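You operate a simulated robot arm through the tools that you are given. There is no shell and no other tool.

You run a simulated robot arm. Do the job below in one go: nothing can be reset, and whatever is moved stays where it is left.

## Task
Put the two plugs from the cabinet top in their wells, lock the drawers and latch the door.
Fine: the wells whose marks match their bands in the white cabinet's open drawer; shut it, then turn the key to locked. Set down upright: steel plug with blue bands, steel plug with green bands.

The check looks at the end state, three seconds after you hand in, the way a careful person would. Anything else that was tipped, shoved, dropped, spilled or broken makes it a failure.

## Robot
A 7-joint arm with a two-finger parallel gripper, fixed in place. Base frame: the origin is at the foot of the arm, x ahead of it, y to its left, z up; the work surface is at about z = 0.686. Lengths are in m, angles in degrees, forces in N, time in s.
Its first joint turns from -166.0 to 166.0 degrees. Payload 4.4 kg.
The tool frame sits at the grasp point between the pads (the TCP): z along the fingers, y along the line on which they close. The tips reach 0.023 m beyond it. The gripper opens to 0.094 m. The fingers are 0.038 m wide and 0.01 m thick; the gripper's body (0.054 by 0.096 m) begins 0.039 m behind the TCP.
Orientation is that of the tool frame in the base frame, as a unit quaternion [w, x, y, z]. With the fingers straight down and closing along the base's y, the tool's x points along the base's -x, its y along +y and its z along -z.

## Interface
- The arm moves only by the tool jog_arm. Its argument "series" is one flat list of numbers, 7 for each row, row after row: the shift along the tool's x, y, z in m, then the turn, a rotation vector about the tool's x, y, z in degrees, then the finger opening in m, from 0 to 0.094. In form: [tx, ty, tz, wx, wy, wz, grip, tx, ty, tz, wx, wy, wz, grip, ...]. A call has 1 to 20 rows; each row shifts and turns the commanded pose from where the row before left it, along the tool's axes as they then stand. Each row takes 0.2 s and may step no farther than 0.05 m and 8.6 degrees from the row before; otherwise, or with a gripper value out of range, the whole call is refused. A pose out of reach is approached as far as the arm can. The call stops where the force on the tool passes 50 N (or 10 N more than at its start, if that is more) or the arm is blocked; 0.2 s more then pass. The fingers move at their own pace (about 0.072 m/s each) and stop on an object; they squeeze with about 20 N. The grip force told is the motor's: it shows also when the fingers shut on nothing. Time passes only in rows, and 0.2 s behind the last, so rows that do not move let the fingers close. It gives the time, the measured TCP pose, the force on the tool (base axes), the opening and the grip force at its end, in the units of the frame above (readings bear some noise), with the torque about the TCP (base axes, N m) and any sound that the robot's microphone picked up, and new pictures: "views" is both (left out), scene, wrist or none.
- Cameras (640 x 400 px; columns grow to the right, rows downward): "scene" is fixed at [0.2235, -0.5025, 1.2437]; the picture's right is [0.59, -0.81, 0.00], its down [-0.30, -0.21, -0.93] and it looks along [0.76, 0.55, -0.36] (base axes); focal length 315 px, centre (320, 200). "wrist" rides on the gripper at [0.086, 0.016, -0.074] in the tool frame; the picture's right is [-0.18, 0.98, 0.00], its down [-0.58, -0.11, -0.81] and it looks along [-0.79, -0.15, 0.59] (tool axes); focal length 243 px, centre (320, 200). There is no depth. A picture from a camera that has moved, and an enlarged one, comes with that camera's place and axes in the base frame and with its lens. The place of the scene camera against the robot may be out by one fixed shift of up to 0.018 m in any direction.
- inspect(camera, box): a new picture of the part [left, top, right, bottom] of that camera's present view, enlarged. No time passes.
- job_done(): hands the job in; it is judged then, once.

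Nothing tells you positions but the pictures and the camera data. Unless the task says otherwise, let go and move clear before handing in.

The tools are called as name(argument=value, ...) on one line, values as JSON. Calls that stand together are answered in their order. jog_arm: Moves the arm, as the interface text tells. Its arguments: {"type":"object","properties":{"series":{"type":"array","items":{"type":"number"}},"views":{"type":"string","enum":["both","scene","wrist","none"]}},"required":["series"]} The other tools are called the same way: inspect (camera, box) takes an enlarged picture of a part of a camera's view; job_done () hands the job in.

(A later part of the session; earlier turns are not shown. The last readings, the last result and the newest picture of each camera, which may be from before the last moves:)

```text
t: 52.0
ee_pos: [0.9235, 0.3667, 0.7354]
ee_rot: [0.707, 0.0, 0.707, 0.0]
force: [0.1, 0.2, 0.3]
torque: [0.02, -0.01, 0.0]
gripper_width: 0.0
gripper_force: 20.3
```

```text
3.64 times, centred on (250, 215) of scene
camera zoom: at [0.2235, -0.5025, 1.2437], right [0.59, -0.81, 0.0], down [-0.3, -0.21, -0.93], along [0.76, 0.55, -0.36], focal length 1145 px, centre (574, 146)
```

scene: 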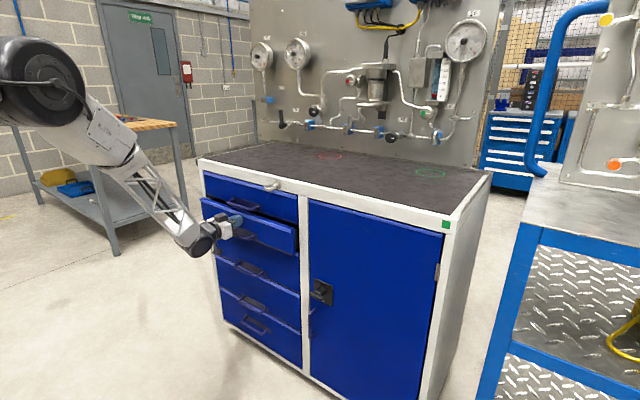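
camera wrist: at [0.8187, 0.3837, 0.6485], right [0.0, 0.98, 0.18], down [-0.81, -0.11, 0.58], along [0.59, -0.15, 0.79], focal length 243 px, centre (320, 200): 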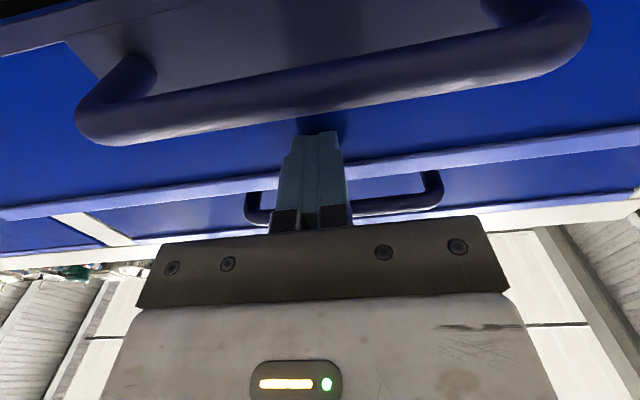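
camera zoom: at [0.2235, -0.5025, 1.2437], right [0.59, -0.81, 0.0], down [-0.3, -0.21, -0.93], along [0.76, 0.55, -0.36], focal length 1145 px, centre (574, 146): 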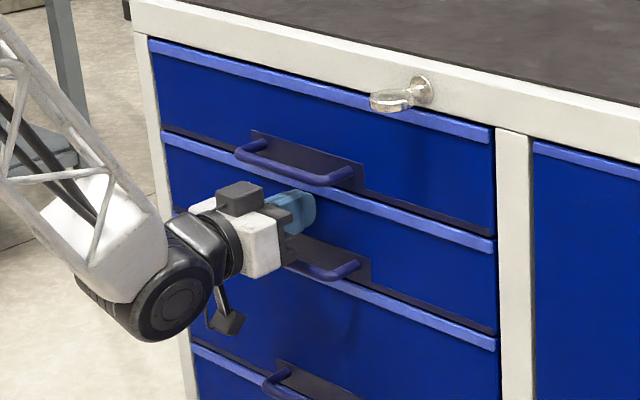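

jog_arm(series=[0, 0, 0.002, 0, 0, 0, 0.0, 0, 0, 0.002, 0, 0, 0, 0.0], views="none")

jog_arm(series=[0, 0, 0.002, 0, 0, 0, 0.0, 0, 0, 0.001, 0, 0, 0, 0.0], views="none")

inspect(camera="scene", box=[170, 160, 330, 270])

```text
t: 52.6
ee_pos: [0.9265, 0.3659, 0.735]
ee_rot: [0.707, 0.0, 0.707, 0.0]
force: [-41.2, -7.2, 14.8]
torque: [0.27, -0.43, -0.2]
gripper_width: 0.0
gripper_force: 19.9
```

```text
t: 52.9
ee_pos: [0.9268, 0.3664, 0.7341]
ee_rot: [0.707, 0.0, 0.707, 0.0]
force: [-27.7, -3.3, 14.1]
torque: [0.0, 0.13, -0.03]
gripper_width: 0.0001
gripper_force: 20.1
stopped in row 1: the force on the tool passed its limit at 67 N (the readings are from after the stop); the commanded pose is now the measured one
```

```text
3.64 times, centred on (250, 215) of scene
camera zoom: at [0.2235, -0.5025, 1.2437], right [0.59, -0.81, 0.0], down [-0.3, -0.21, -0.93], along [0.76, 0.55, -0.36], focal length 1145 px, centre (574, 146)
```

zoom: 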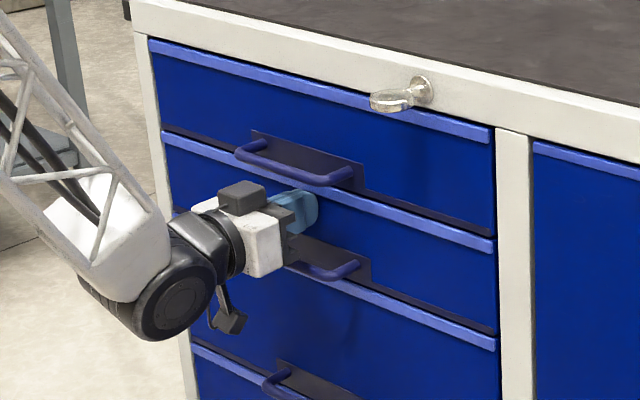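

The drawer reached its stop and looks flush. I'll back off and confirm it stays shut.

jog_arm(series=[0, 0, -0.01, 0, 0, 0, 0.0, 0, 0, -0.03, 0, 0, 0, 0.0, 0, 0, -0.04, 0, 0, 0, 0.0, 0, 0, -0.04, 0, 0, 0, 0.0, 0, 0, -0.04, 0, 0, 0, 0.0, 0, 0, -0.04, 0, 0, 0, 0.0])

inspect(camera="scene", box=[190, 160, 330, 260])

```text
t: 54.3
ee_pos: [0.7292, 0.3664, 0.735]
ee_rot: [0.707, 0.0, 0.707, 0.0]
force: [-0.4, 0.4, -0.3]
torque: [0.05, 0.01, -0.02]
gripper_width: 0.0003
gripper_force: 19.8
camera wrist: at [0.6524, 0.3846, 0.648], right [0.0, 0.98, 0.18], down [-0.81, -0.11, 0.58], along [0.59, -0.15, 0.79], focal length 243 px, centre (320, 200)
```

scene: 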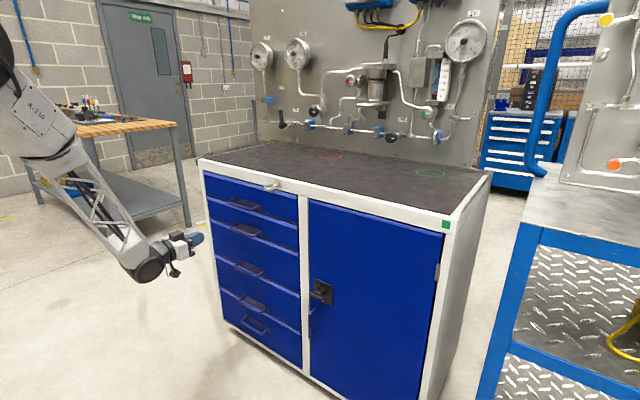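
wrist: 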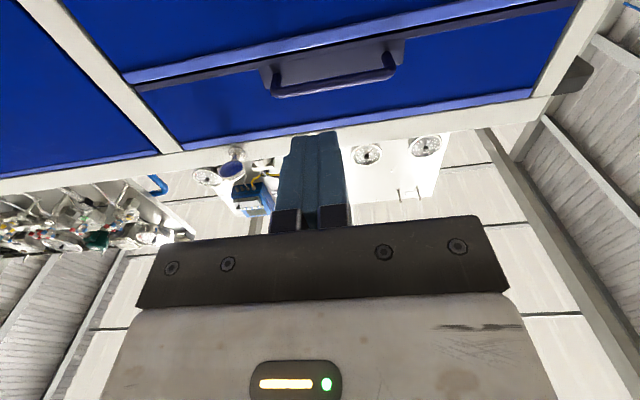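

```text
4.00 times, centred on (260, 210) of scene
camera zoom: at [0.2235, -0.5025, 1.2437], right [0.59, -0.81, 0.0], down [-0.3, -0.21, -0.93], along [0.76, 0.55, -0.36], focal length 1259 px, centre (560, 160)
```

zoom: 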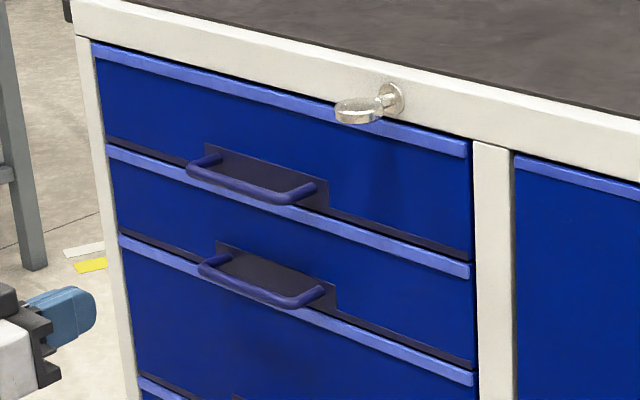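

The drawer is shut and flush. Now for the key: I'll move level with it and roll the gripper 90° so the pads close above and below the flat bow.

jog_arm(series=[-0.0321, -0.0329, 0, 0, 0, 0, 0.0, -0.0321, -0.0329, 0, 0, 0, 0, 0.0, -0.0321, -0.0329, 0, 0, 0, 0, 0.0, -0.0321, -0.0329, 0, 0, 0, 0, 0.0, -0.0321, -0.0329, 0, 0, 0, 0, 0.0, 0, 0, 0, 0, 0, -8.5, 0.01, 0, 0, 0, 0, 0, -8.5, 0.02, 0, 0, 0, 0, 0, -8.5, 0.03, 0, 0, 0, 0, 0, -8.5, 0.04, 0, 0, 0, 0, 0, -8.5, 0.04, 0, 0, 0, 0, 0, -8.5, 0.04, 0, 0, 0, 0, 0, -8.5, 0.04, 0, 0, 0, 0, 0, -8.5, 0.04, 0, 0, 0, 0, 0, -8.5, 0.04, 0, 0, 0, 0, 0, -8.5, 0.04, 0, 0, 0, 0, 0, -5, 0.04])

inspect(camera="scene", box=[190, 130, 330, 230])

```text
t: 57.7
ee_pos: [0.7274, 0.2029, 0.8949]
ee_rot: [-0.499, 0.501, -0.499, 0.501]
force: [0.1, -0.2, 0.6]
torque: [-0.01, -0.04, -0.01]
gripper_width: 0.04
gripper_force: 0.0
camera wrist: at [0.6526, 0.1168, 0.8789], right [0.0, 0.18, -0.98], down [-0.81, 0.58, 0.11], along [0.59, 0.79, 0.15], focal length 243 px, centre (320, 200)
```

scene: 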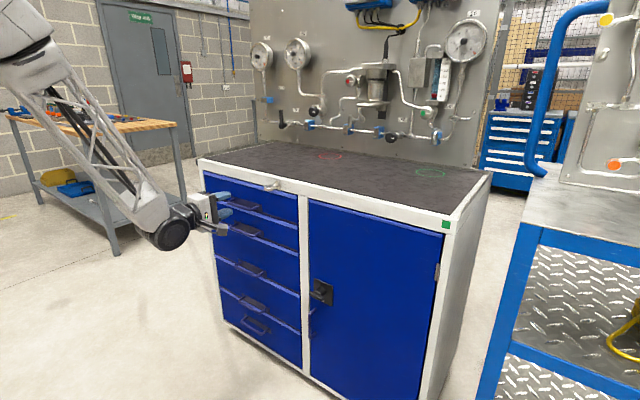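
wrist: 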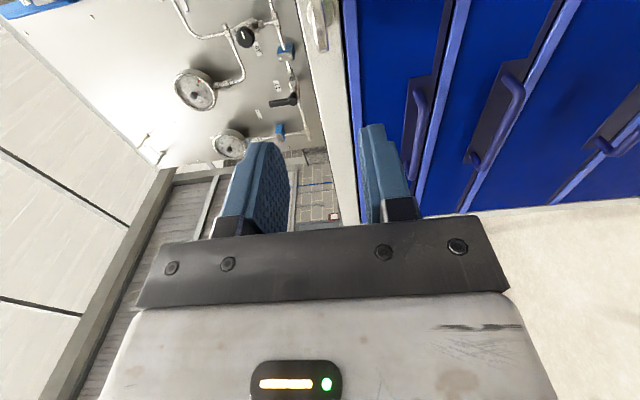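

```text
4.00 times, centred on (260, 180) of scene
camera zoom: at [0.2235, -0.5025, 1.2437], right [0.59, -0.81, 0.0], down [-0.3, -0.21, -0.93], along [0.76, 0.55, -0.36], focal length 1259 px, centre (560, 280)
```

zoom: 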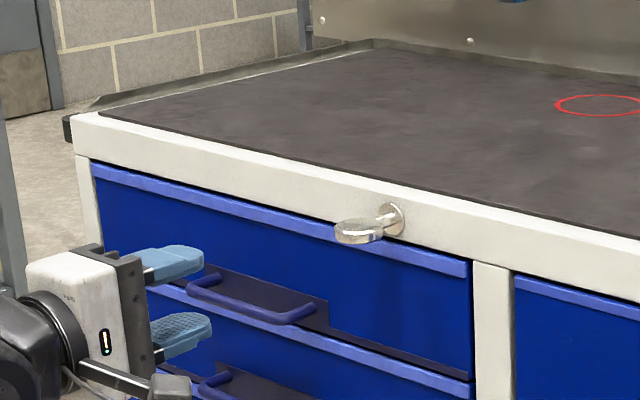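

jog_arm(series=[0, 0, 0.04, 0, 0, 0, 0.04, 0, 0, 0.03, 0, 0, 0, 0.04])

inspect(camera="wrist", box=[240, 20, 400, 120])

inspect(camera="scene", box=[220, 150, 310, 220])

```text
t: 58.3
ee_pos: [0.7987, 0.2027, 0.8949]
ee_rot: [0.5, -0.501, 0.501, -0.499]
force: [0.6, 0.6, 0.6]
torque: [0.05, 0.01, 0.0]
gripper_width: 0.0398
gripper_force: 0.1
camera wrist: at [0.7231, 0.1168, 0.8788], right [0.0, 0.18, -0.98], down [-0.81, 0.58, 0.11], along [0.59, 0.79, 0.15], focal length 243 px, centre (320, 200)
```

scene: 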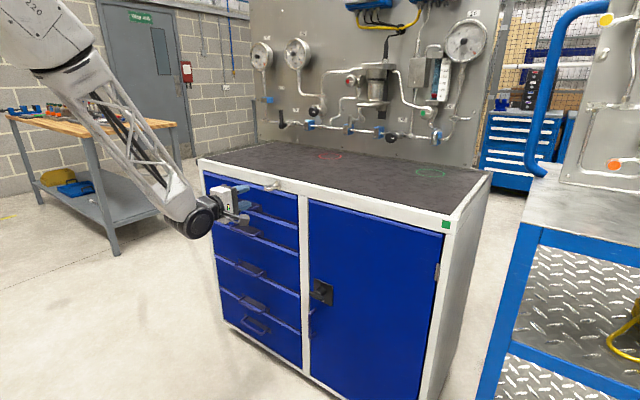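
wrist: 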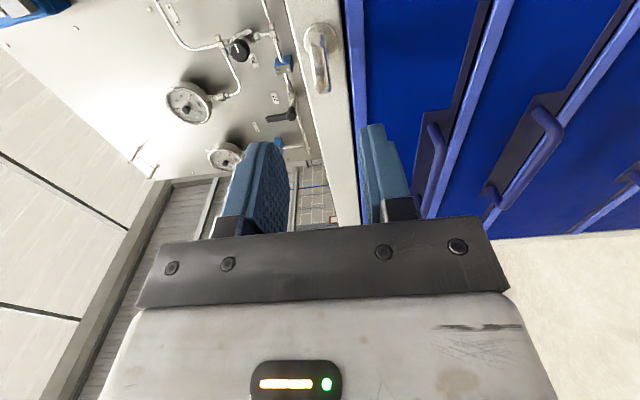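

```text
4.00 times, centred on (320, 70) of wrist
camera zoom: at [0.7231, 0.1168, 0.8788], right [0.0, 0.18, -0.98], down [-0.81, 0.58, 0.11], along [0.59, 0.79, 0.15], focal length 970 px, centre (320, 720)
```

zoom: 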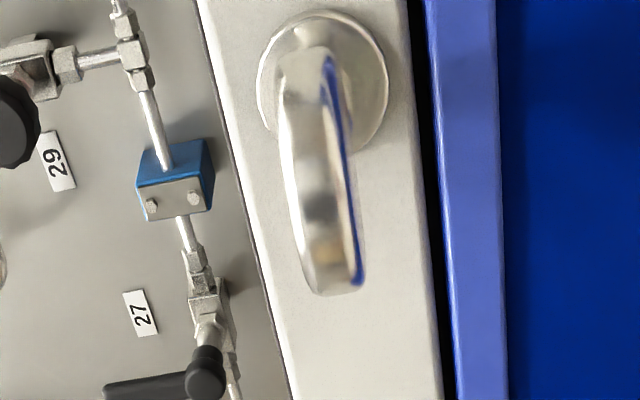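

```text
5.71 times, centred on (265, 185) of scene
camera zoom: at [0.2235, -0.5025, 1.2437], right [0.59, -0.81, 0.0], down [-0.3, -0.21, -0.93], along [0.76, 0.55, -0.36], focal length 1799 px, centre (634, 286)
```

zoom: 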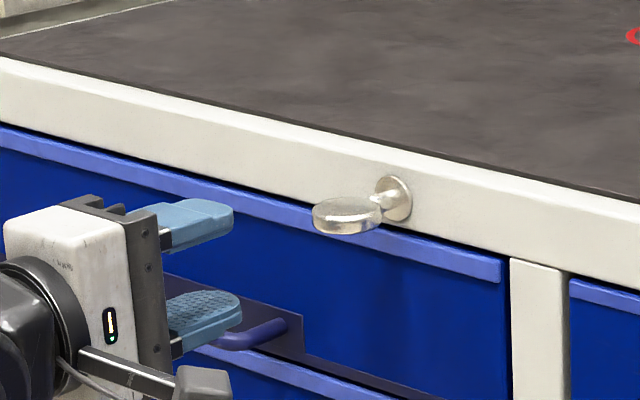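

The pads line up with the bow from above and below. I'll move in around it with the fingers still open.

jog_arm(series=[0.0015, 0.0007, 0.03, 0, 0, 0, 0.04, 0, 0, 0.03, 0, 0, 0, 0.04, 0, 0, 0.03, 0, 0, 0, 0.04, 0, 0, 0.019, 0, 0, 0, 0.04])

inspect(camera="wrist", box=[240, 90, 400, 220])

inspect(camera="scene", box=[220, 150, 310, 220])

```text
t: 59.3
ee_pos: [0.9076, 0.2006, 0.8946]
ee_rot: [-0.5, 0.499, -0.501, 0.501]
force: [0.1, -0.4, 0.1]
torque: [-0.02, 0.05, -0.01]
gripper_width: 0.04
gripper_force: 0.0
camera wrist: at [0.832, 0.1153, 0.8782], right [0.0, 0.18, -0.98], down [-0.81, 0.58, 0.11], along [0.59, 0.79, 0.15], focal length 243 px, centre (320, 200)
```

scene: 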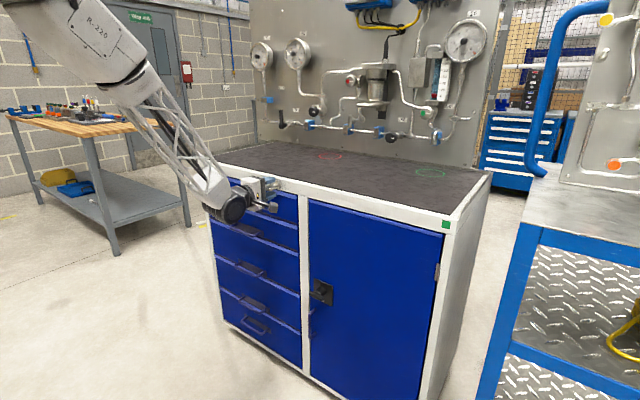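
wrist: 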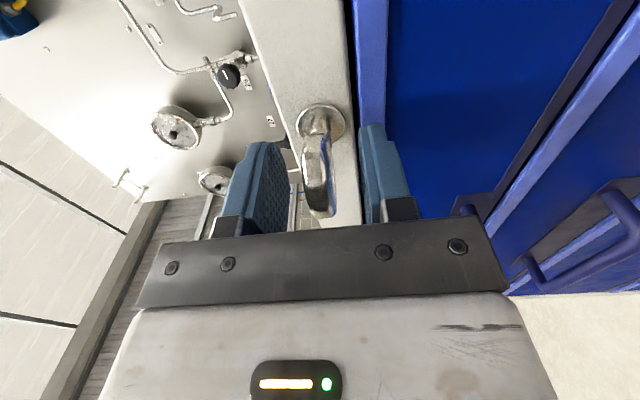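

```text
3.08 times, centred on (320, 155) of wrist
camera zoom: at [0.832, 0.1153, 0.8782], right [0.0, 0.18, -0.98], down [-0.81, 0.58, 0.11], along [0.59, 0.79, 0.15], focal length 746 px, centre (320, 338)
```

zoom: 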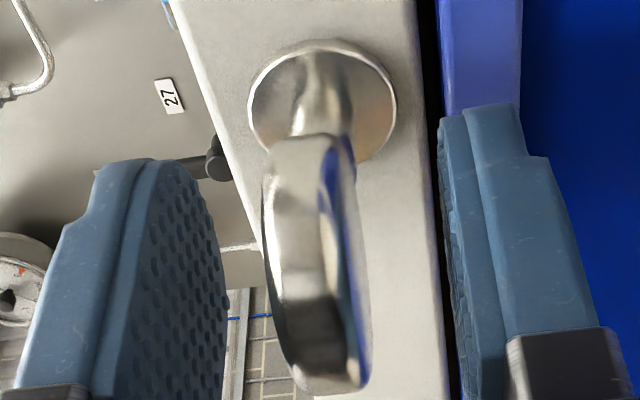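

```text
5.71 times, centred on (265, 185) of scene
camera zoom: at [0.2235, -0.5025, 1.2437], right [0.59, -0.81, 0.0], down [-0.3, -0.21, -0.93], along [0.76, 0.55, -0.36], focal length 1799 px, centre (634, 286)
```

zoom: 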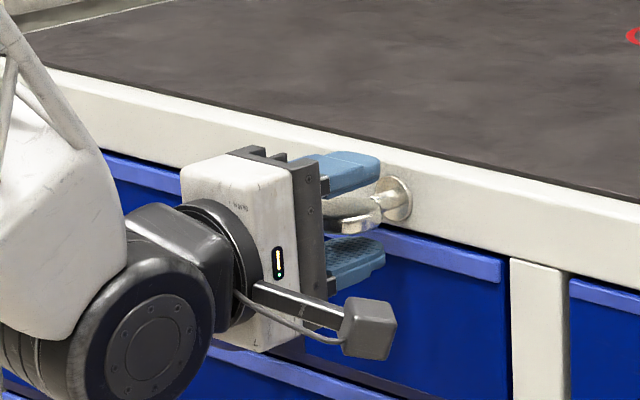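

jog_arm(series=[0, 0.0008, 0.001, 0, 0, 0, 0.03, 0, 0, 0, 0, 0, 0, 0.015, 0, 0, 0, 0, 0, 0, 0.0, 0, 0, 0, 0, 0, 0, 0.0])

inspect(camera="wrist", box=[240, 90, 400, 220])

```text
t: 60.3
ee_pos: [0.9081, 0.202, 0.8941]
ee_rot: [0.5, -0.5, 0.5, -0.5]
force: [3.2, -1.8, 2.4]
torque: [-0.02, -0.06, -0.01]
gripper_width: 0.0113
gripper_force: 45.0
camera wrist: at [0.8327, 0.1154, 0.8775], right [0.0, 0.18, -0.98], down [-0.81, 0.58, 0.11], along [0.59, 0.79, 0.15], focal length 243 px, centre (320, 200)
```

scene: 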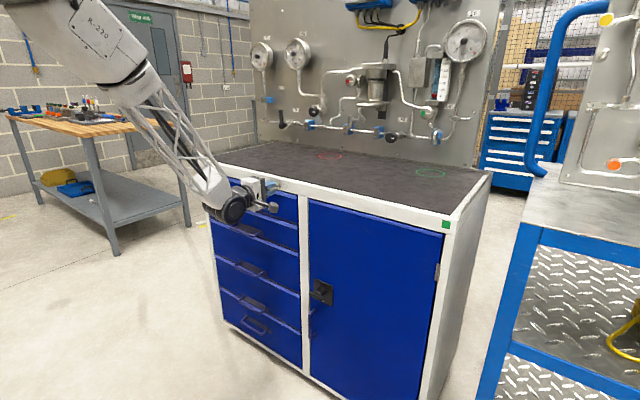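
wrist: 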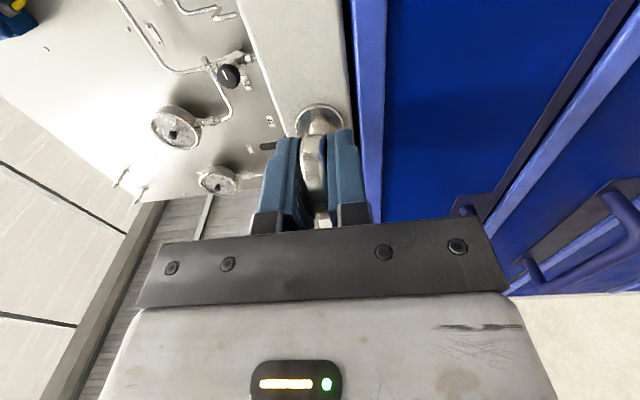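

```text
3.08 times, centred on (320, 155) of wrist
camera zoom: at [0.8327, 0.1154, 0.8775], right [0.0, 0.18, -0.98], down [-0.81, 0.58, 0.11], along [0.59, 0.79, 0.15], focal length 746 px, centre (320, 338)
```

zoom: 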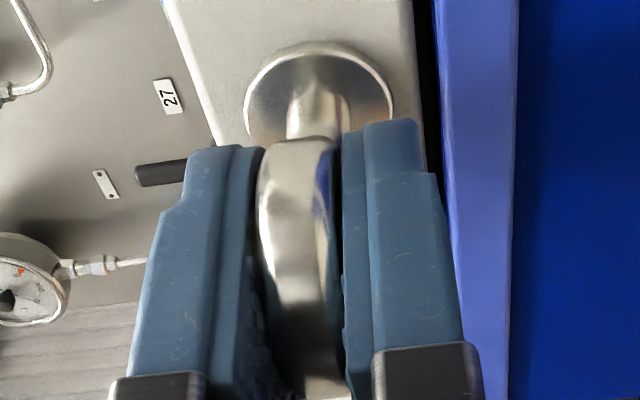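

The bow is held cleanly, with only about 3 N of side force. I'll try a small clockwise turn and read the torque.

jog_arm(series=[0, 0, 0, 0, 0, 3, 0.0, 0, 0, 0, 0, 0, 3, 0.0], views="none")

```text
t: 60.9
ee_pos: [0.9077, 0.2013, 0.8941]
ee_rot: [0.525, -0.473, 0.526, -0.472]
force: [10.7, 4.6, 3.7]
torque: [-1.93, 0.0, 0.33]
gripper_width: 0.0146
gripper_force: 45.3
```

Clockwise is blocked: the torque rose and the pads were pried open. I'll return to neutral and try counter-clockwise.

jog_arm(series=[0, 0, 0, 0, 0, -3, 0.0, 0, 0, 0, 0, 0, -3, 0.0], views="none")

jog_arm(series=[0, 0, 0, 0, 0, -3, 0.0, 0, 0, 0, 0, 0, -3, 0.0], views="none")

```text
t: 61.5
ee_pos: [0.9085, 0.1991, 0.8934]
ee_rot: [-0.499, 0.499, -0.5, 0.501]
force: [7.4, 2.4, 3.3]
torque: [-0.01, -0.08, -0.25]
gripper_width: 0.0116
gripper_force: 45.4
```

```text
t: 62.1
ee_pos: [0.9084, 0.2001, 0.8939]
ee_rot: [-0.472, 0.526, -0.473, 0.526]
force: [9.0, 2.9, 5.8]
torque: [0.03, -0.16, -0.34]
gripper_width: 0.0113
gripper_force: 45.0
```

Counter-clockwise turns freely. I'll continue turning in that direction.

jog_arm(series=[0, 0, 0, 0, 0, -6, 0.0, 0, 0, 0, 0, 0, -6, 0.0, 0, 0, 0, 0, 0, -6, 0.0, 0, 0, 0, 0, 0, -6, 0.0, 0, 0, 0, 0, 0, -6, 0.0])

inspect(camera="scene", box=[220, 150, 310, 220])

```text
t: 63.3
ee_pos: [0.9074, 0.2011, 0.8933]
ee_rot: [-0.322, 0.63, -0.32, 0.63]
force: [22.2, -6.2, -1.8]
torque: [0.02, -0.3, -0.59]
gripper_width: 0.0113
gripper_force: 44.9
camera wrist: at [0.8325, 0.122, 0.9311], right [0.0, -0.43, -0.9], down [-0.81, 0.53, -0.25], along [0.59, 0.73, -0.35], focal length 243 px, centre (320, 200)
```

scene: 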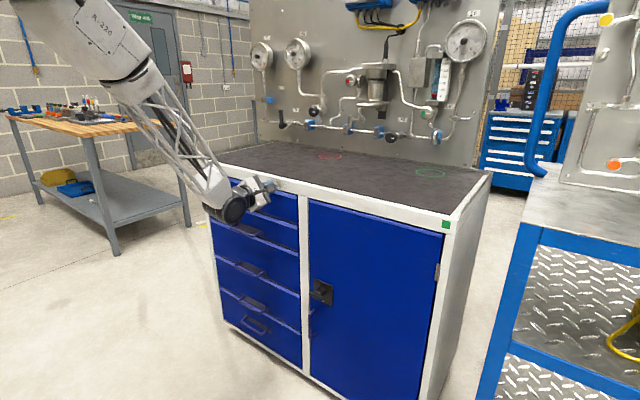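
wrist: 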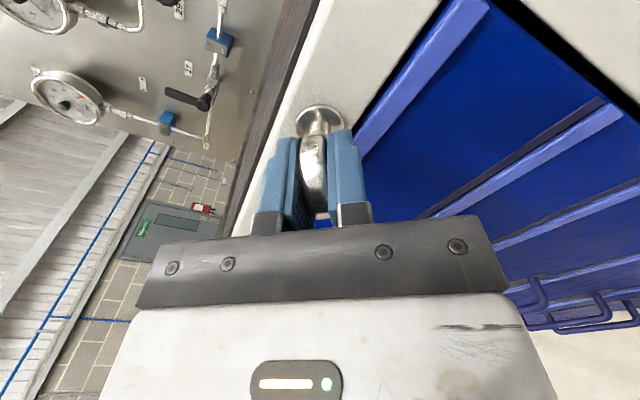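

```text
5.71 times, centred on (265, 185) of scene
camera zoom: at [0.2235, -0.5025, 1.2437], right [0.59, -0.81, 0.0], down [-0.3, -0.21, -0.93], along [0.76, 0.55, -0.36], focal length 1799 px, centre (634, 286)
```

zoom: 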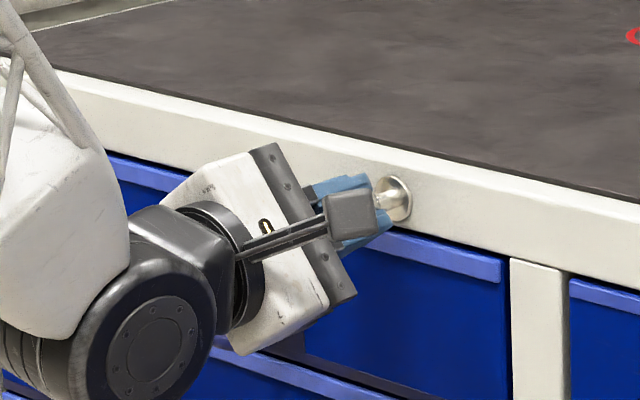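

The key is turning, now about 36° counter-clockwise. I'll relieve the slight axial pull and continue.

jog_arm(series=[0, 0, 0.0005, 0, 0, -6, 0.0, 0, 0, 0.0005, 0, 0, -6, 0.0, 0, 0, 0, 0, 0, -6, 0.0], views="none")

jog_arm(series=[0, 0, 0, 0, 0, -6, 0.0, 0, 0, 0, 0, 0, -6, 0.0, 0, 0, 0, 0, 0, -6, 0.0], views="none")

```text
t: 64.1
ee_pos: [0.9069, 0.2, 0.8944]
ee_rot: [-0.217, 0.673, -0.219, 0.672]
force: [-43.4, -19.8, 10.7]
torque: [0.04, -0.73, 0.64]
gripper_width: 0.0111
gripper_force: 45.7
```

```text
t: 65.0
ee_pos: [0.9074, 0.2005, 0.8919]
ee_rot: [-0.11, 0.699, -0.109, 0.698]
force: [-14.7, -5.2, 7.6]
torque: [0.0, -0.06, 1.06]
gripper_width: 0.0109
gripper_force: 45.1
stopped in row 3: the force on the tool passed its limit at 61 N (the readings are from after the stop); the commanded pose is now the measured one
```

jog_arm(series=[0, 0, -0.0002, 0, 0, -5, 0.0], views="none")

jog_arm(series=[0, 0, 0, 0, 0, -4, 0.0], views="none")

```text
t: 65.4
ee_pos: [0.9067, 0.2012, 0.8928]
ee_rot: [-0.079, 0.703, -0.08, 0.702]
force: [-21.7, -6.9, 11.7]
torque: [0.03, -0.79, 0.65]
gripper_width: 0.0108
gripper_force: 44.9
```

```text
t: 65.8
ee_pos: [0.907, 0.2005, 0.8924]
ee_rot: [-0.055, 0.706, -0.056, 0.704]
force: [-21.1, -9.6, 9.3]
torque: [-0.02, -1.59, 0.62]
gripper_width: 0.011
gripper_force: 44.7
```

jog_arm(series=[0, 0, -0.0003, 0, 0, -3, 0.0])

inspect(camera="scene", box=[220, 150, 310, 220])

inspect(camera="wrist", box=[240, 90, 400, 220])

```text
t: 66.2
ee_pos: [0.9076, 0.2008, 0.8929]
ee_rot: [-0.036, 0.707, -0.037, 0.705]
force: [-10.2, -10.3, 5.2]
torque: [0.05, -1.16, 0.72]
gripper_width: 0.0112
gripper_force: 45.0
camera wrist: at [0.8325, 0.1759, 0.9771], right [0.0, -0.96, -0.28], down [-0.81, 0.17, -0.57], along [0.59, 0.23, -0.77], focal length 243 px, centre (320, 200)
```

scene: 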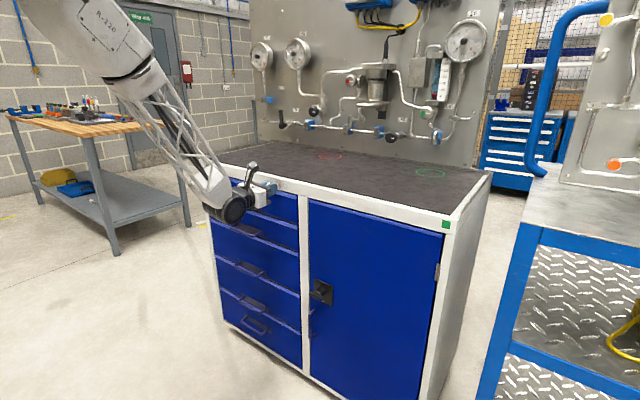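
wrist: 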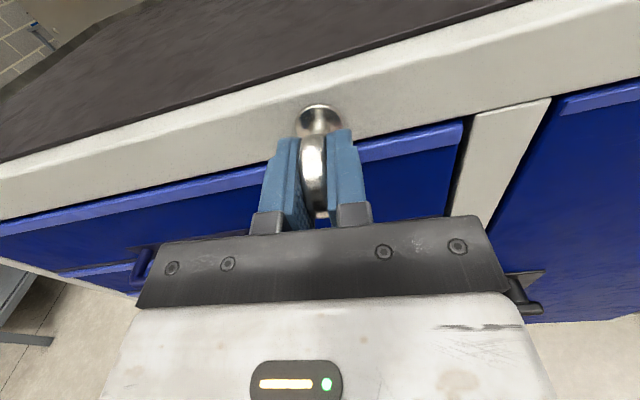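

```text
5.71 times, centred on (265, 185) of scene
camera zoom: at [0.2235, -0.5025, 1.2437], right [0.59, -0.81, 0.0], down [-0.3, -0.21, -0.93], along [0.76, 0.55, -0.36], focal length 1799 px, centre (634, 286)
```

zoom: 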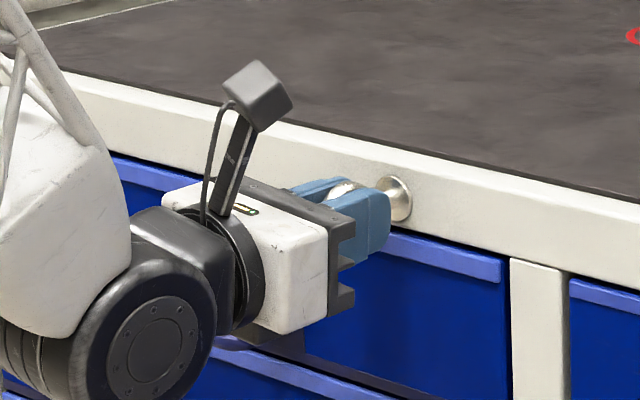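

```text
3.08 times, centred on (320, 155) of wrist
camera zoom: at [0.8325, 0.1759, 0.9771], right [0.0, -0.96, -0.28], down [-0.81, 0.17, -0.57], along [0.59, 0.23, -0.77], focal length 746 px, centre (320, 338)
```

zoom: 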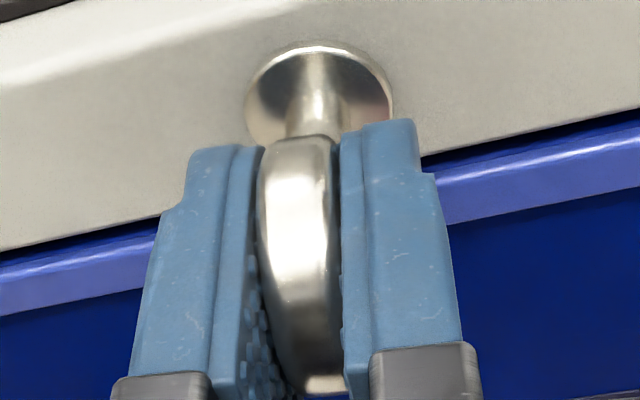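

The key is at about 84°. I'll continue in small steps to feel for its end stop near 90°.

jog_arm(series=[0, 0, 0, 0, 0, -3, 0.0], views="none")

jog_arm(series=[0, 0, 0, 0, 0, -3, 0.0], views="none")

jog_arm(series=[0, 0, 0, 0, 0, -3, 0.0], views="none")

```text
t: 66.6
ee_pos: [0.9079, 0.1991, 0.8926]
ee_rot: [-0.017, 0.708, -0.019, 0.706]
force: [0.9, -12.7, 1.0]
torque: [0.01, -1.06, 0.97]
gripper_width: 0.0109
gripper_force: 45.2
```

```text
t: 67.0
ee_pos: [0.9074, 0.2005, 0.893]
ee_rot: [0.002, 0.708, -0.001, 0.706]
force: [6.5, -17.4, 2.7]
torque: [1.22, 0.2, 0.87]
gripper_width: 0.0111
gripper_force: 45.1
```

```text
t: 67.4
ee_pos: [0.9082, 0.1998, 0.8926]
ee_rot: [0.02, 0.708, 0.019, 0.706]
force: [11.9, -20.4, 0.0]
torque: [1.89, -0.23, -0.02]
gripper_width: 0.0126
gripper_force: 45.3
```

The end stop is at 90°: torque is rising and the pads are being pried. I'll ease back to 90°, release and back away.

jog_arm(series=[0, 0, 0, 0, 0, 3, 0.0, 0, 0, 0, 0, 0, 0, 0.014, 0, 0, 0, 0, 0, 0, 0.03, 0, 0, 0, 0, 0, 0, 0.04, 0, 0, -0.03, 0, 0, 0, 0.04, 0, 0, -0.04, 0, 0, 0, 0.04, 0, 0, -0.04, 0, 0, 0, 0.04])

inspect(camera="scene", box=[220, 150, 310, 220])

inspect(camera="wrist", box=[220, 20, 420, 150])

```text
t: 69.0
ee_pos: [0.7976, 0.1997, 0.8924]
ee_rot: [0.001, 0.708, 0.001, 0.706]
force: [-0.2, 0.5, -0.3]
torque: [0.02, 0.0, 0.03]
gripper_width: 0.04
gripper_force: 0.0
camera wrist: at [0.7223, 0.1844, 0.9798], right [0.0, -0.98, -0.18], down [-0.81, 0.11, -0.58], along [0.59, 0.15, -0.79], focal length 243 px, centre (320, 200)
```

scene: 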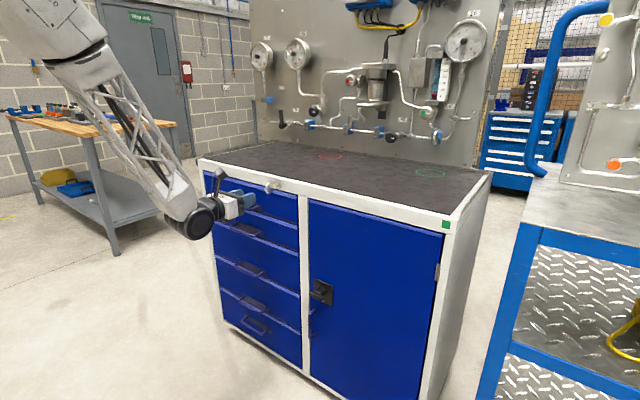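
wrist: 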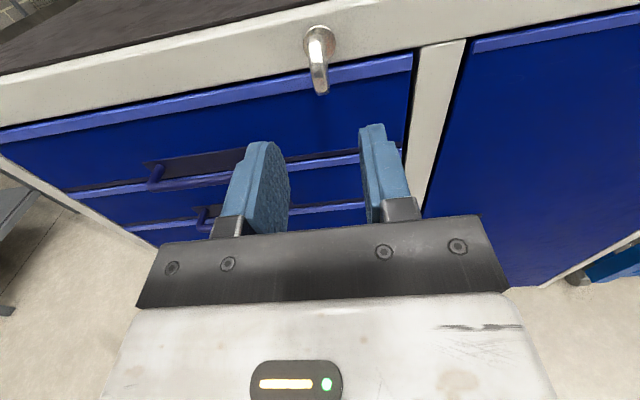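

```text
5.71 times, centred on (265, 185) of scene
camera zoom: at [0.2235, -0.5025, 1.2437], right [0.59, -0.81, 0.0], down [-0.3, -0.21, -0.93], along [0.76, 0.55, -0.36], focal length 1799 px, centre (634, 286)
```

zoom: 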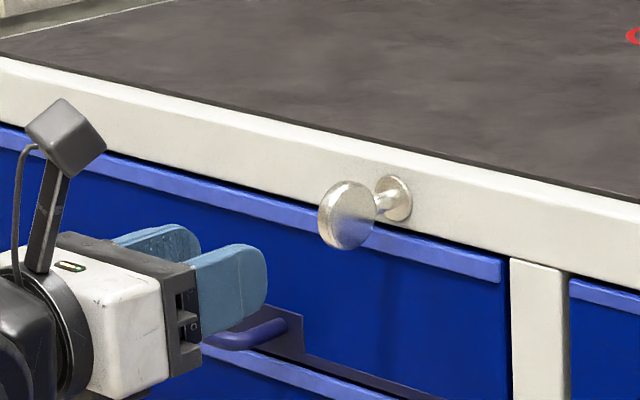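

```text
3.08 times, centred on (320, 85) of wrist
camera zoom: at [0.7223, 0.1844, 0.9798], right [0.0, -0.98, -0.18], down [-0.81, 0.11, -0.58], along [0.59, 0.15, -0.79], focal length 746 px, centre (320, 554)
```

zoom: 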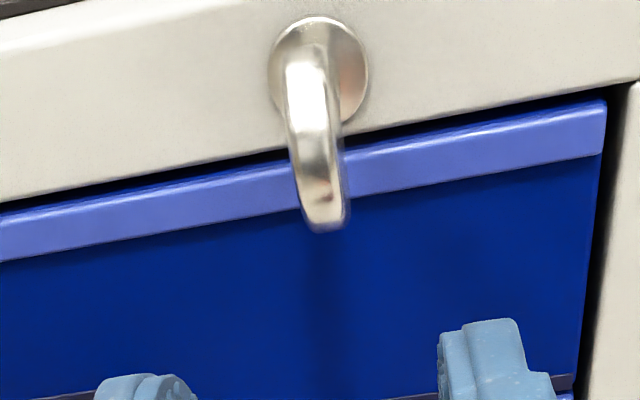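

The key stands vertical at its locked stop and stays there. Next is the door latch: I'll move down level with the T-handle and roll back so the pads close above and below its bar.

jog_arm(series=[-0.0383, 0.0203, -0.003, 0, 0, 0, 0.04, -0.0383, 0.0203, -0.003, 0, 0, 0, 0.04, -0.0383, 0.0203, -0.003, 0, 0, 0, 0.04, -0.0383, 0.0203, -0.003, 0, 0, 0, 0.04, -0.0383, 0.0203, -0.003, 0, 0, 0, 0.04, -0.0383, 0.0203, -0.003, 0, 0, 0, 0.04, -0.0383, 0.0203, -0.003, 0, 0, 0, 0.04, -0.0383, 0.0203, -0.003, 0, 0, 0, 0.04, -0.0383, 0.0203, -0.003, 0, 0, 0, 0.04])

inspect(camera="wrist", box=[220, 20, 420, 150])

```text
t: 71.0
ee_pos: [0.7512, 0.1338, 0.5558]
ee_rot: [0.011, 0.708, -0.009, 0.706]
force: [0.6, 1.0, 0.7]
torque: [0.03, 0.02, 0.03]
gripper_width: 0.0401
gripper_force: 0.2
out of reach, approached as far as the arm can: row 4, 5, 6, 7, 8, 9
camera wrist: at [0.6766, 0.1207, 0.6421], right [-0.03, -0.98, -0.18], down [-0.8, 0.13, -0.58], along [0.59, 0.13, -0.79], focal length 243 px, centre (320, 200)
```

scene: 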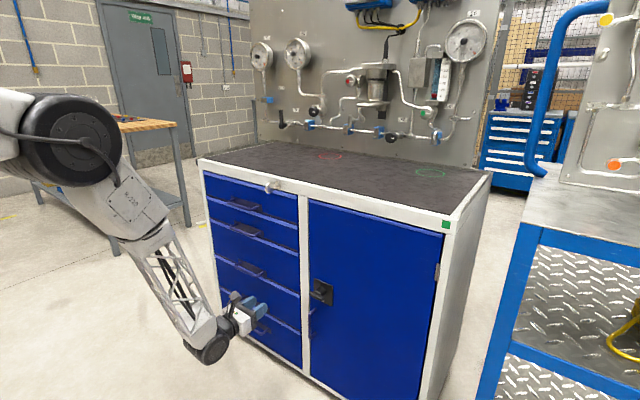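
wrist: 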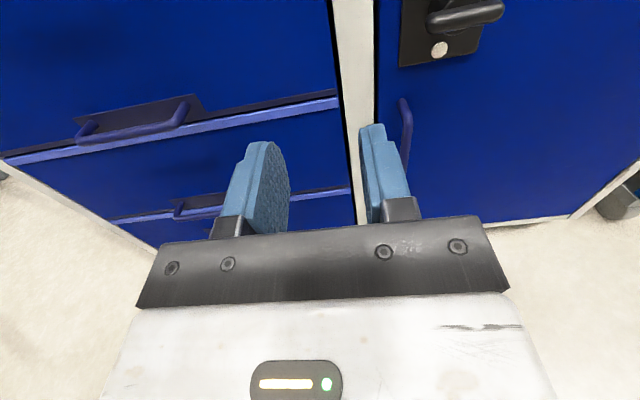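

```text
3.08 times, centred on (320, 85) of wrist
camera zoom: at [0.6766, 0.1207, 0.6421], right [-0.03, -0.98, -0.18], down [-0.8, 0.13, -0.58], along [0.59, 0.13, -0.79], focal length 746 px, centre (320, 554)
```

zoom: 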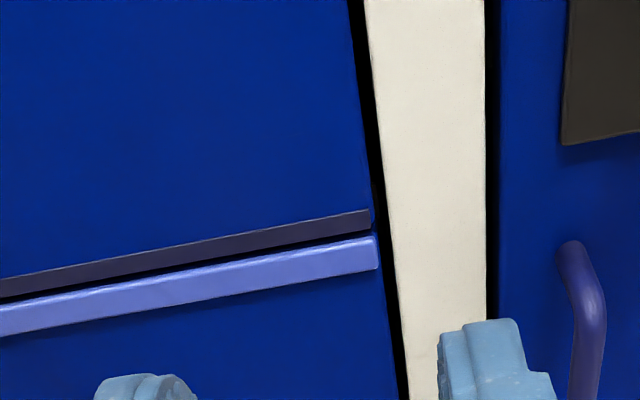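

The arm hit a reach limit with this wrist roll. I'll bring the command back to where the arm is, then undo the roll there before moving sideways.

jog_arm(series=[0.001, -0.039, -0.006, 0, 0, 0, 0.04, 0.001, -0.039, -0.006, 0, 0, 0, 0.04, 0.001, -0.039, -0.006, 0, 0, 0, 0.04, 0, 0, 0, 0, 0, 8.2, 0.04, 0, 0, 0, 0, 0, 8.2, 0.04, 0, 0, 0, 0, 0, 8.2, 0.04, 0, 0, 0, 0, 0, 8.2, 0.04, 0, 0, 0, 0, 0, 8.2, 0.04, 0, 0, 0, 0, 0, 8.2, 0.04, 0, 0, 0, 0, 0, 8.2, 0.04, 0, 0, 0, 0, 0, 8.2, 0.04, 0, 0, 0, 0, 0, 8.2, 0.04, 0, 0, 0, 0, 0, 8.2, 0.04, 0, 0, 0, 0, 0, 8, 0.04])

```text
t: 74.0
ee_pos: [0.7326, 0.2517, 0.559]
ee_rot: [0.499, -0.5, 0.502, -0.499]
force: [0.1, 0.1, 0.6]
torque: [0.01, -0.03, -0.01]
gripper_width: 0.04
gripper_force: 0.0
camera wrist: at [0.6578, 0.1653, 0.5431], right [0.0, 0.18, -0.98], down [-0.81, 0.58, 0.11], along [0.59, 0.79, 0.15], focal length 243 px, centre (320, 200)
```

scene: 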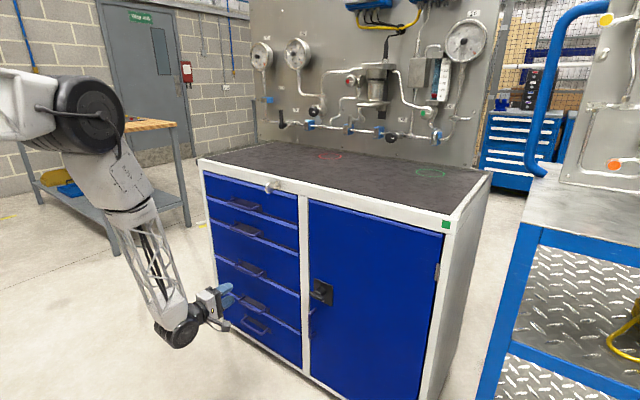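
wrist: 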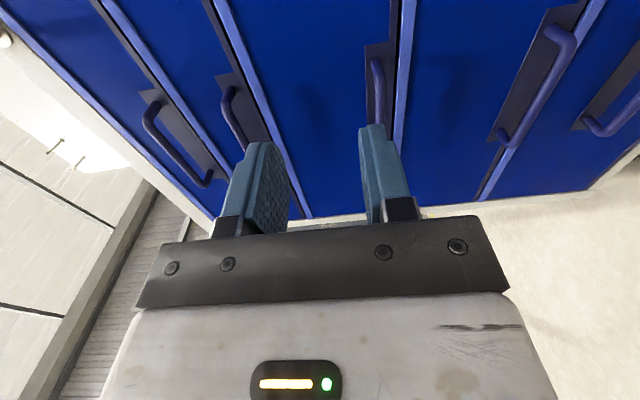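

jog_arm(series=[0.0392, 0.002, 0, 0, 0, 0, 0.04, 0.0392, 0.002, 0, 0, 0, 0, 0.04, 0.0392, 0.002, 0, 0, 0, 0, 0.04, 0.0392, 0.002, 0, 0, 0, 0, 0.04, 0.0392, 0.002, 0, 0, 0, 0, 0.04, 0.0392, 0.002, 0, 0, 0, 0, 0.04, 0, 0, 0.04, 0, 0, 0, 0.04])

inspect(camera="wrist", box=[220, 0, 420, 130])

inspect(camera="scene", box=[260, 240, 380, 330])

```text
t: 75.6
ee_pos: [0.7311, 0.1421, 0.5539]
ee_rot: [0.496, -0.499, 0.503, -0.503]
force: [0.5, -0.3, 0.1]
torque: [0.02, 0.01, 0.01]
gripper_width: 0.04
gripper_force: 0.1
out of reach, approached as far as the arm can: row 3, 4, 5, 6, 7
camera wrist: at [0.6549, 0.0572, 0.5379], right [0.0, 0.18, -0.98], down [-0.8, 0.59, 0.11], along [0.6, 0.79, 0.14], focal length 243 px, centre (320, 200)
```

scene: 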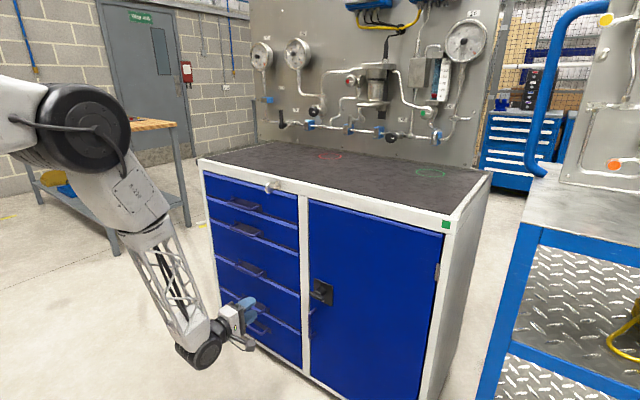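
wrist: 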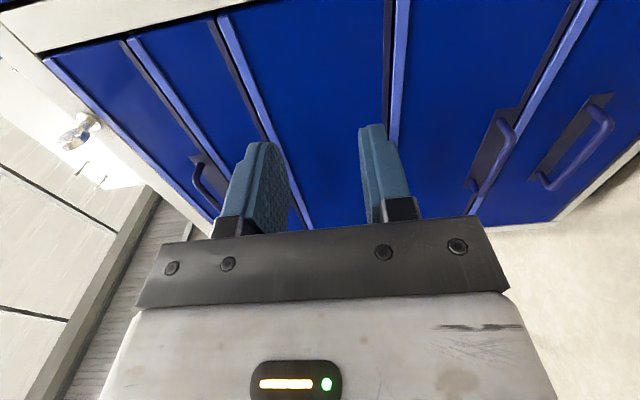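

```text
3.08 times, centred on (320, 65) of wrist
camera zoom: at [0.6549, 0.0572, 0.5379], right [0.0, 0.18, -0.98], down [-0.8, 0.59, 0.11], along [0.6, 0.79, 0.14], focal length 746 px, centre (320, 615)
```

zoom: 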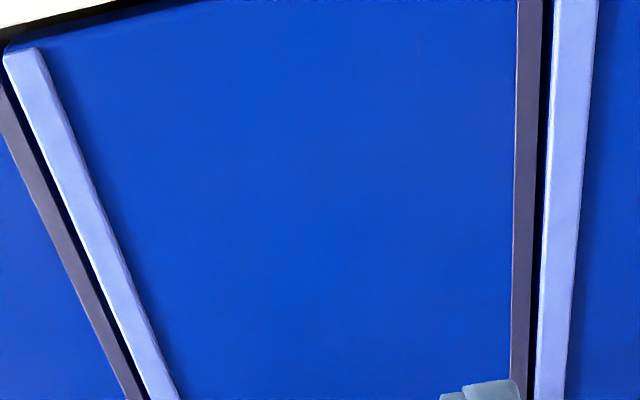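

```text
4.44 times, centred on (320, 285) of scene
camera zoom: at [0.2235, -0.5025, 1.2437], right [0.59, -0.81, 0.0], down [-0.3, -0.21, -0.93], along [0.76, 0.55, -0.36], focal length 1399 px, centre (320, -178)
```

zoom: 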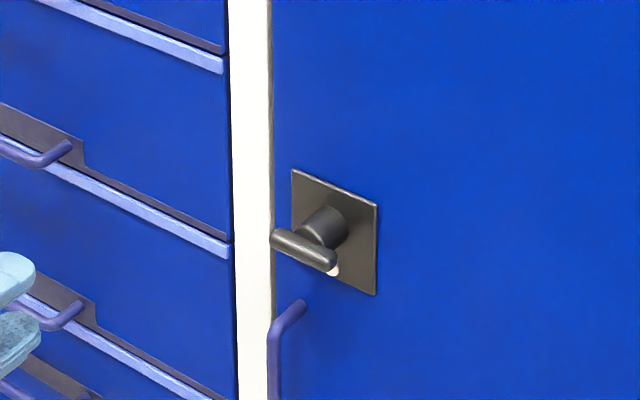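

The same limit appears regardless of roll, so the wrist is probably too folded this close to the base. I'll go forward first, where the forearm is less steep, then move sideways.

jog_arm(series=[-0.01, 0, 0.03, 0, 0, 0, 0.04, 0, 0, 0.04, 0, 0, 0, 0.04, 0, 0, 0.04, 0, 0, 0, 0.04, 0, 0, 0.015, 0, 0, 0, 0.04, 0.03, 0, 0, 0, 0, 0, 0.04, 0.03, 0, 0, 0, 0, 0, 0.04])

```text
t: 77.0
ee_pos: [0.7707, 0.1355, 0.5557]
ee_rot: [0.491, -0.495, 0.509, -0.506]
force: [0.1, 0.4, -0.2]
torque: [0.02, 0.0, -0.03]
gripper_width: 0.0403
gripper_force: 0.2
out of reach, approached as far as the arm can: row 2, 3, 5, 6
camera wrist: at [0.6924, 0.0509, 0.54], right [0.0, 0.18, -0.98], down [-0.79, 0.61, 0.11], along [0.62, 0.77, 0.14], focal length 243 px, centre (320, 200)
```

scene: 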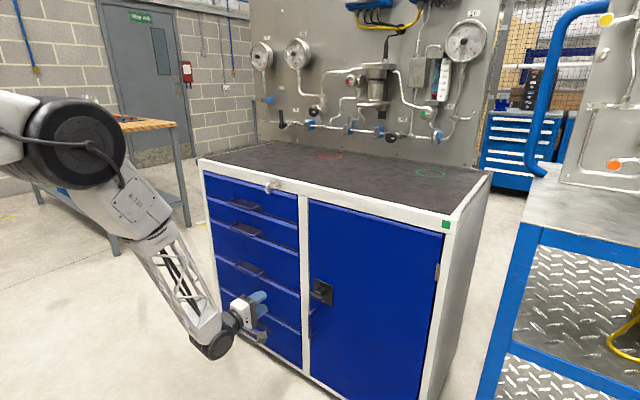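
wrist: 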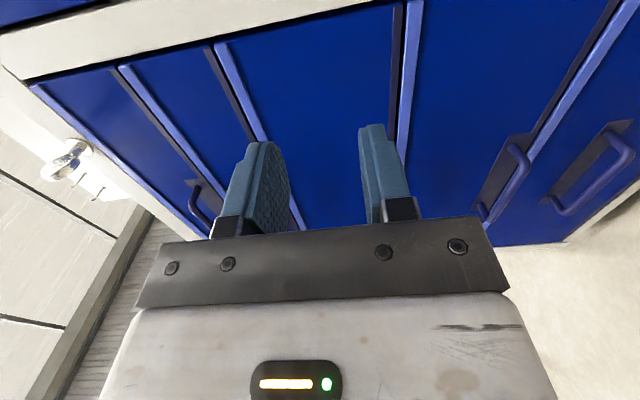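

The limit sits at an arm azimuth of about 10° when the tool points straight ahead, which suggests a wrist-joint limit. Yawing the tool slightly to the right should clear it, and the round latch bar can still be gripped that way.

jog_arm(series=[0, 0, 0, 0, 8.5, 0, 0.04, 0, 0, 0, 0, 8.5, 0, 0.04, 0.0291, 0.0029, 0.0236, 0, 0, 0, 0.04, 0.0291, 0.0029, 0.0236, 0, 0, 0, 0.04, 0.0291, 0.0029, 0.0236, 0, 0, 0, 0.04])

inspect(camera="scene", box=[230, 240, 370, 340])

```text
t: 78.2
ee_pos: [0.8121, 0.0299, 0.5477]
ee_rot: [-0.419, 0.422, -0.568, 0.57]
force: [-0.1, 0.2, 0.1]
torque: [0.0, -0.03, 0.0]
gripper_width: 0.0398
gripper_force: 0.0
camera wrist: at [0.7146, -0.0313, 0.5315], right [0.05, 0.17, -0.98], down [-0.6, 0.79, 0.11], along [0.8, 0.58, 0.14], focal length 243 px, centre (320, 200)
```

scene: 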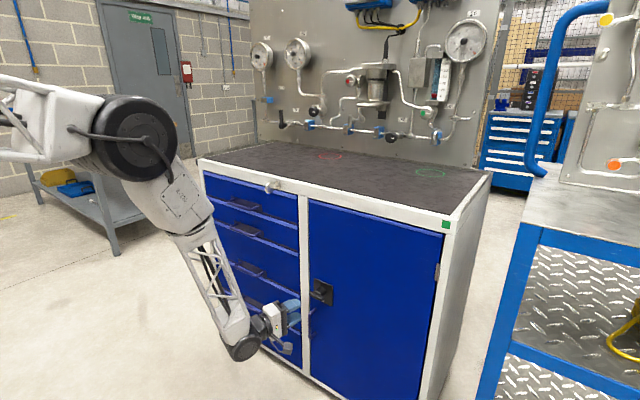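
wrist: 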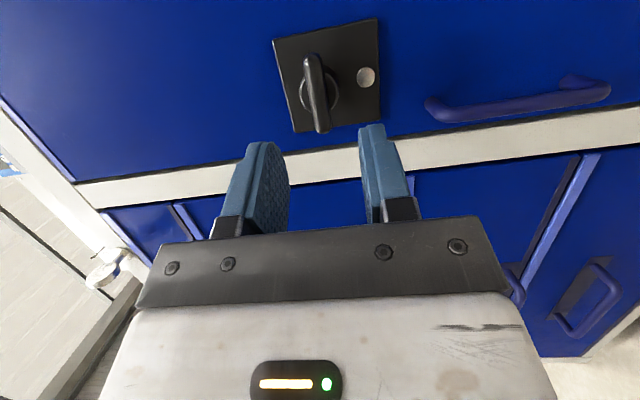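

```text
4.00 times, centred on (300, 290) of scene
camera zoom: at [0.2235, -0.5025, 1.2437], right [0.59, -0.81, 0.0], down [-0.3, -0.21, -0.93], along [0.76, 0.55, -0.36], focal length 1259 px, centre (400, -160)
```

zoom: 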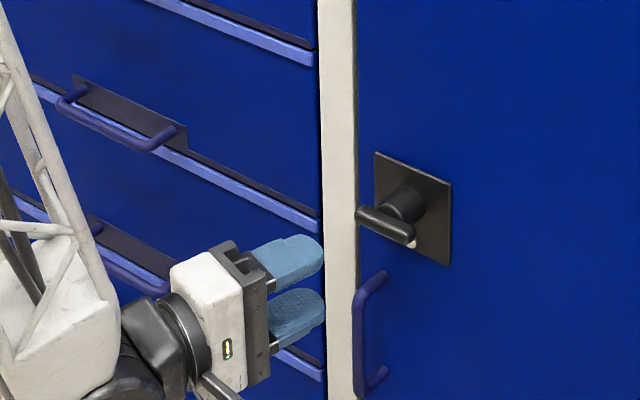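

Now the latch is in reach. I'll look closely to align with the bar.

inspect(camera="wrist", box=[260, 10, 400, 150])

```text
2.86 times, centred on (330, 80) of wrist
camera zoom: at [0.7146, -0.0313, 0.5315], right [0.05, 0.17, -0.98], down [-0.6, 0.79, 0.11], along [0.8, 0.58, 0.14], focal length 693 px, centre (291, 543)
```

zoom: 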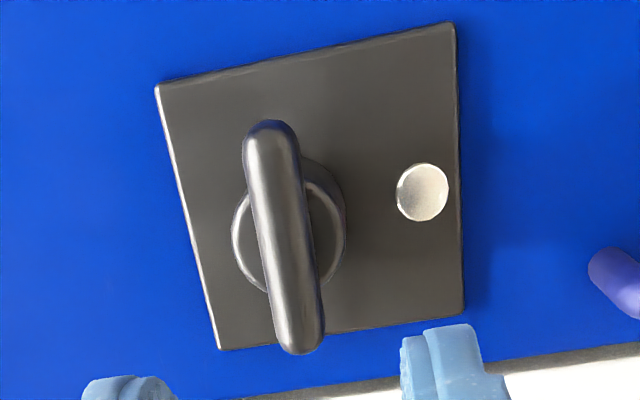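

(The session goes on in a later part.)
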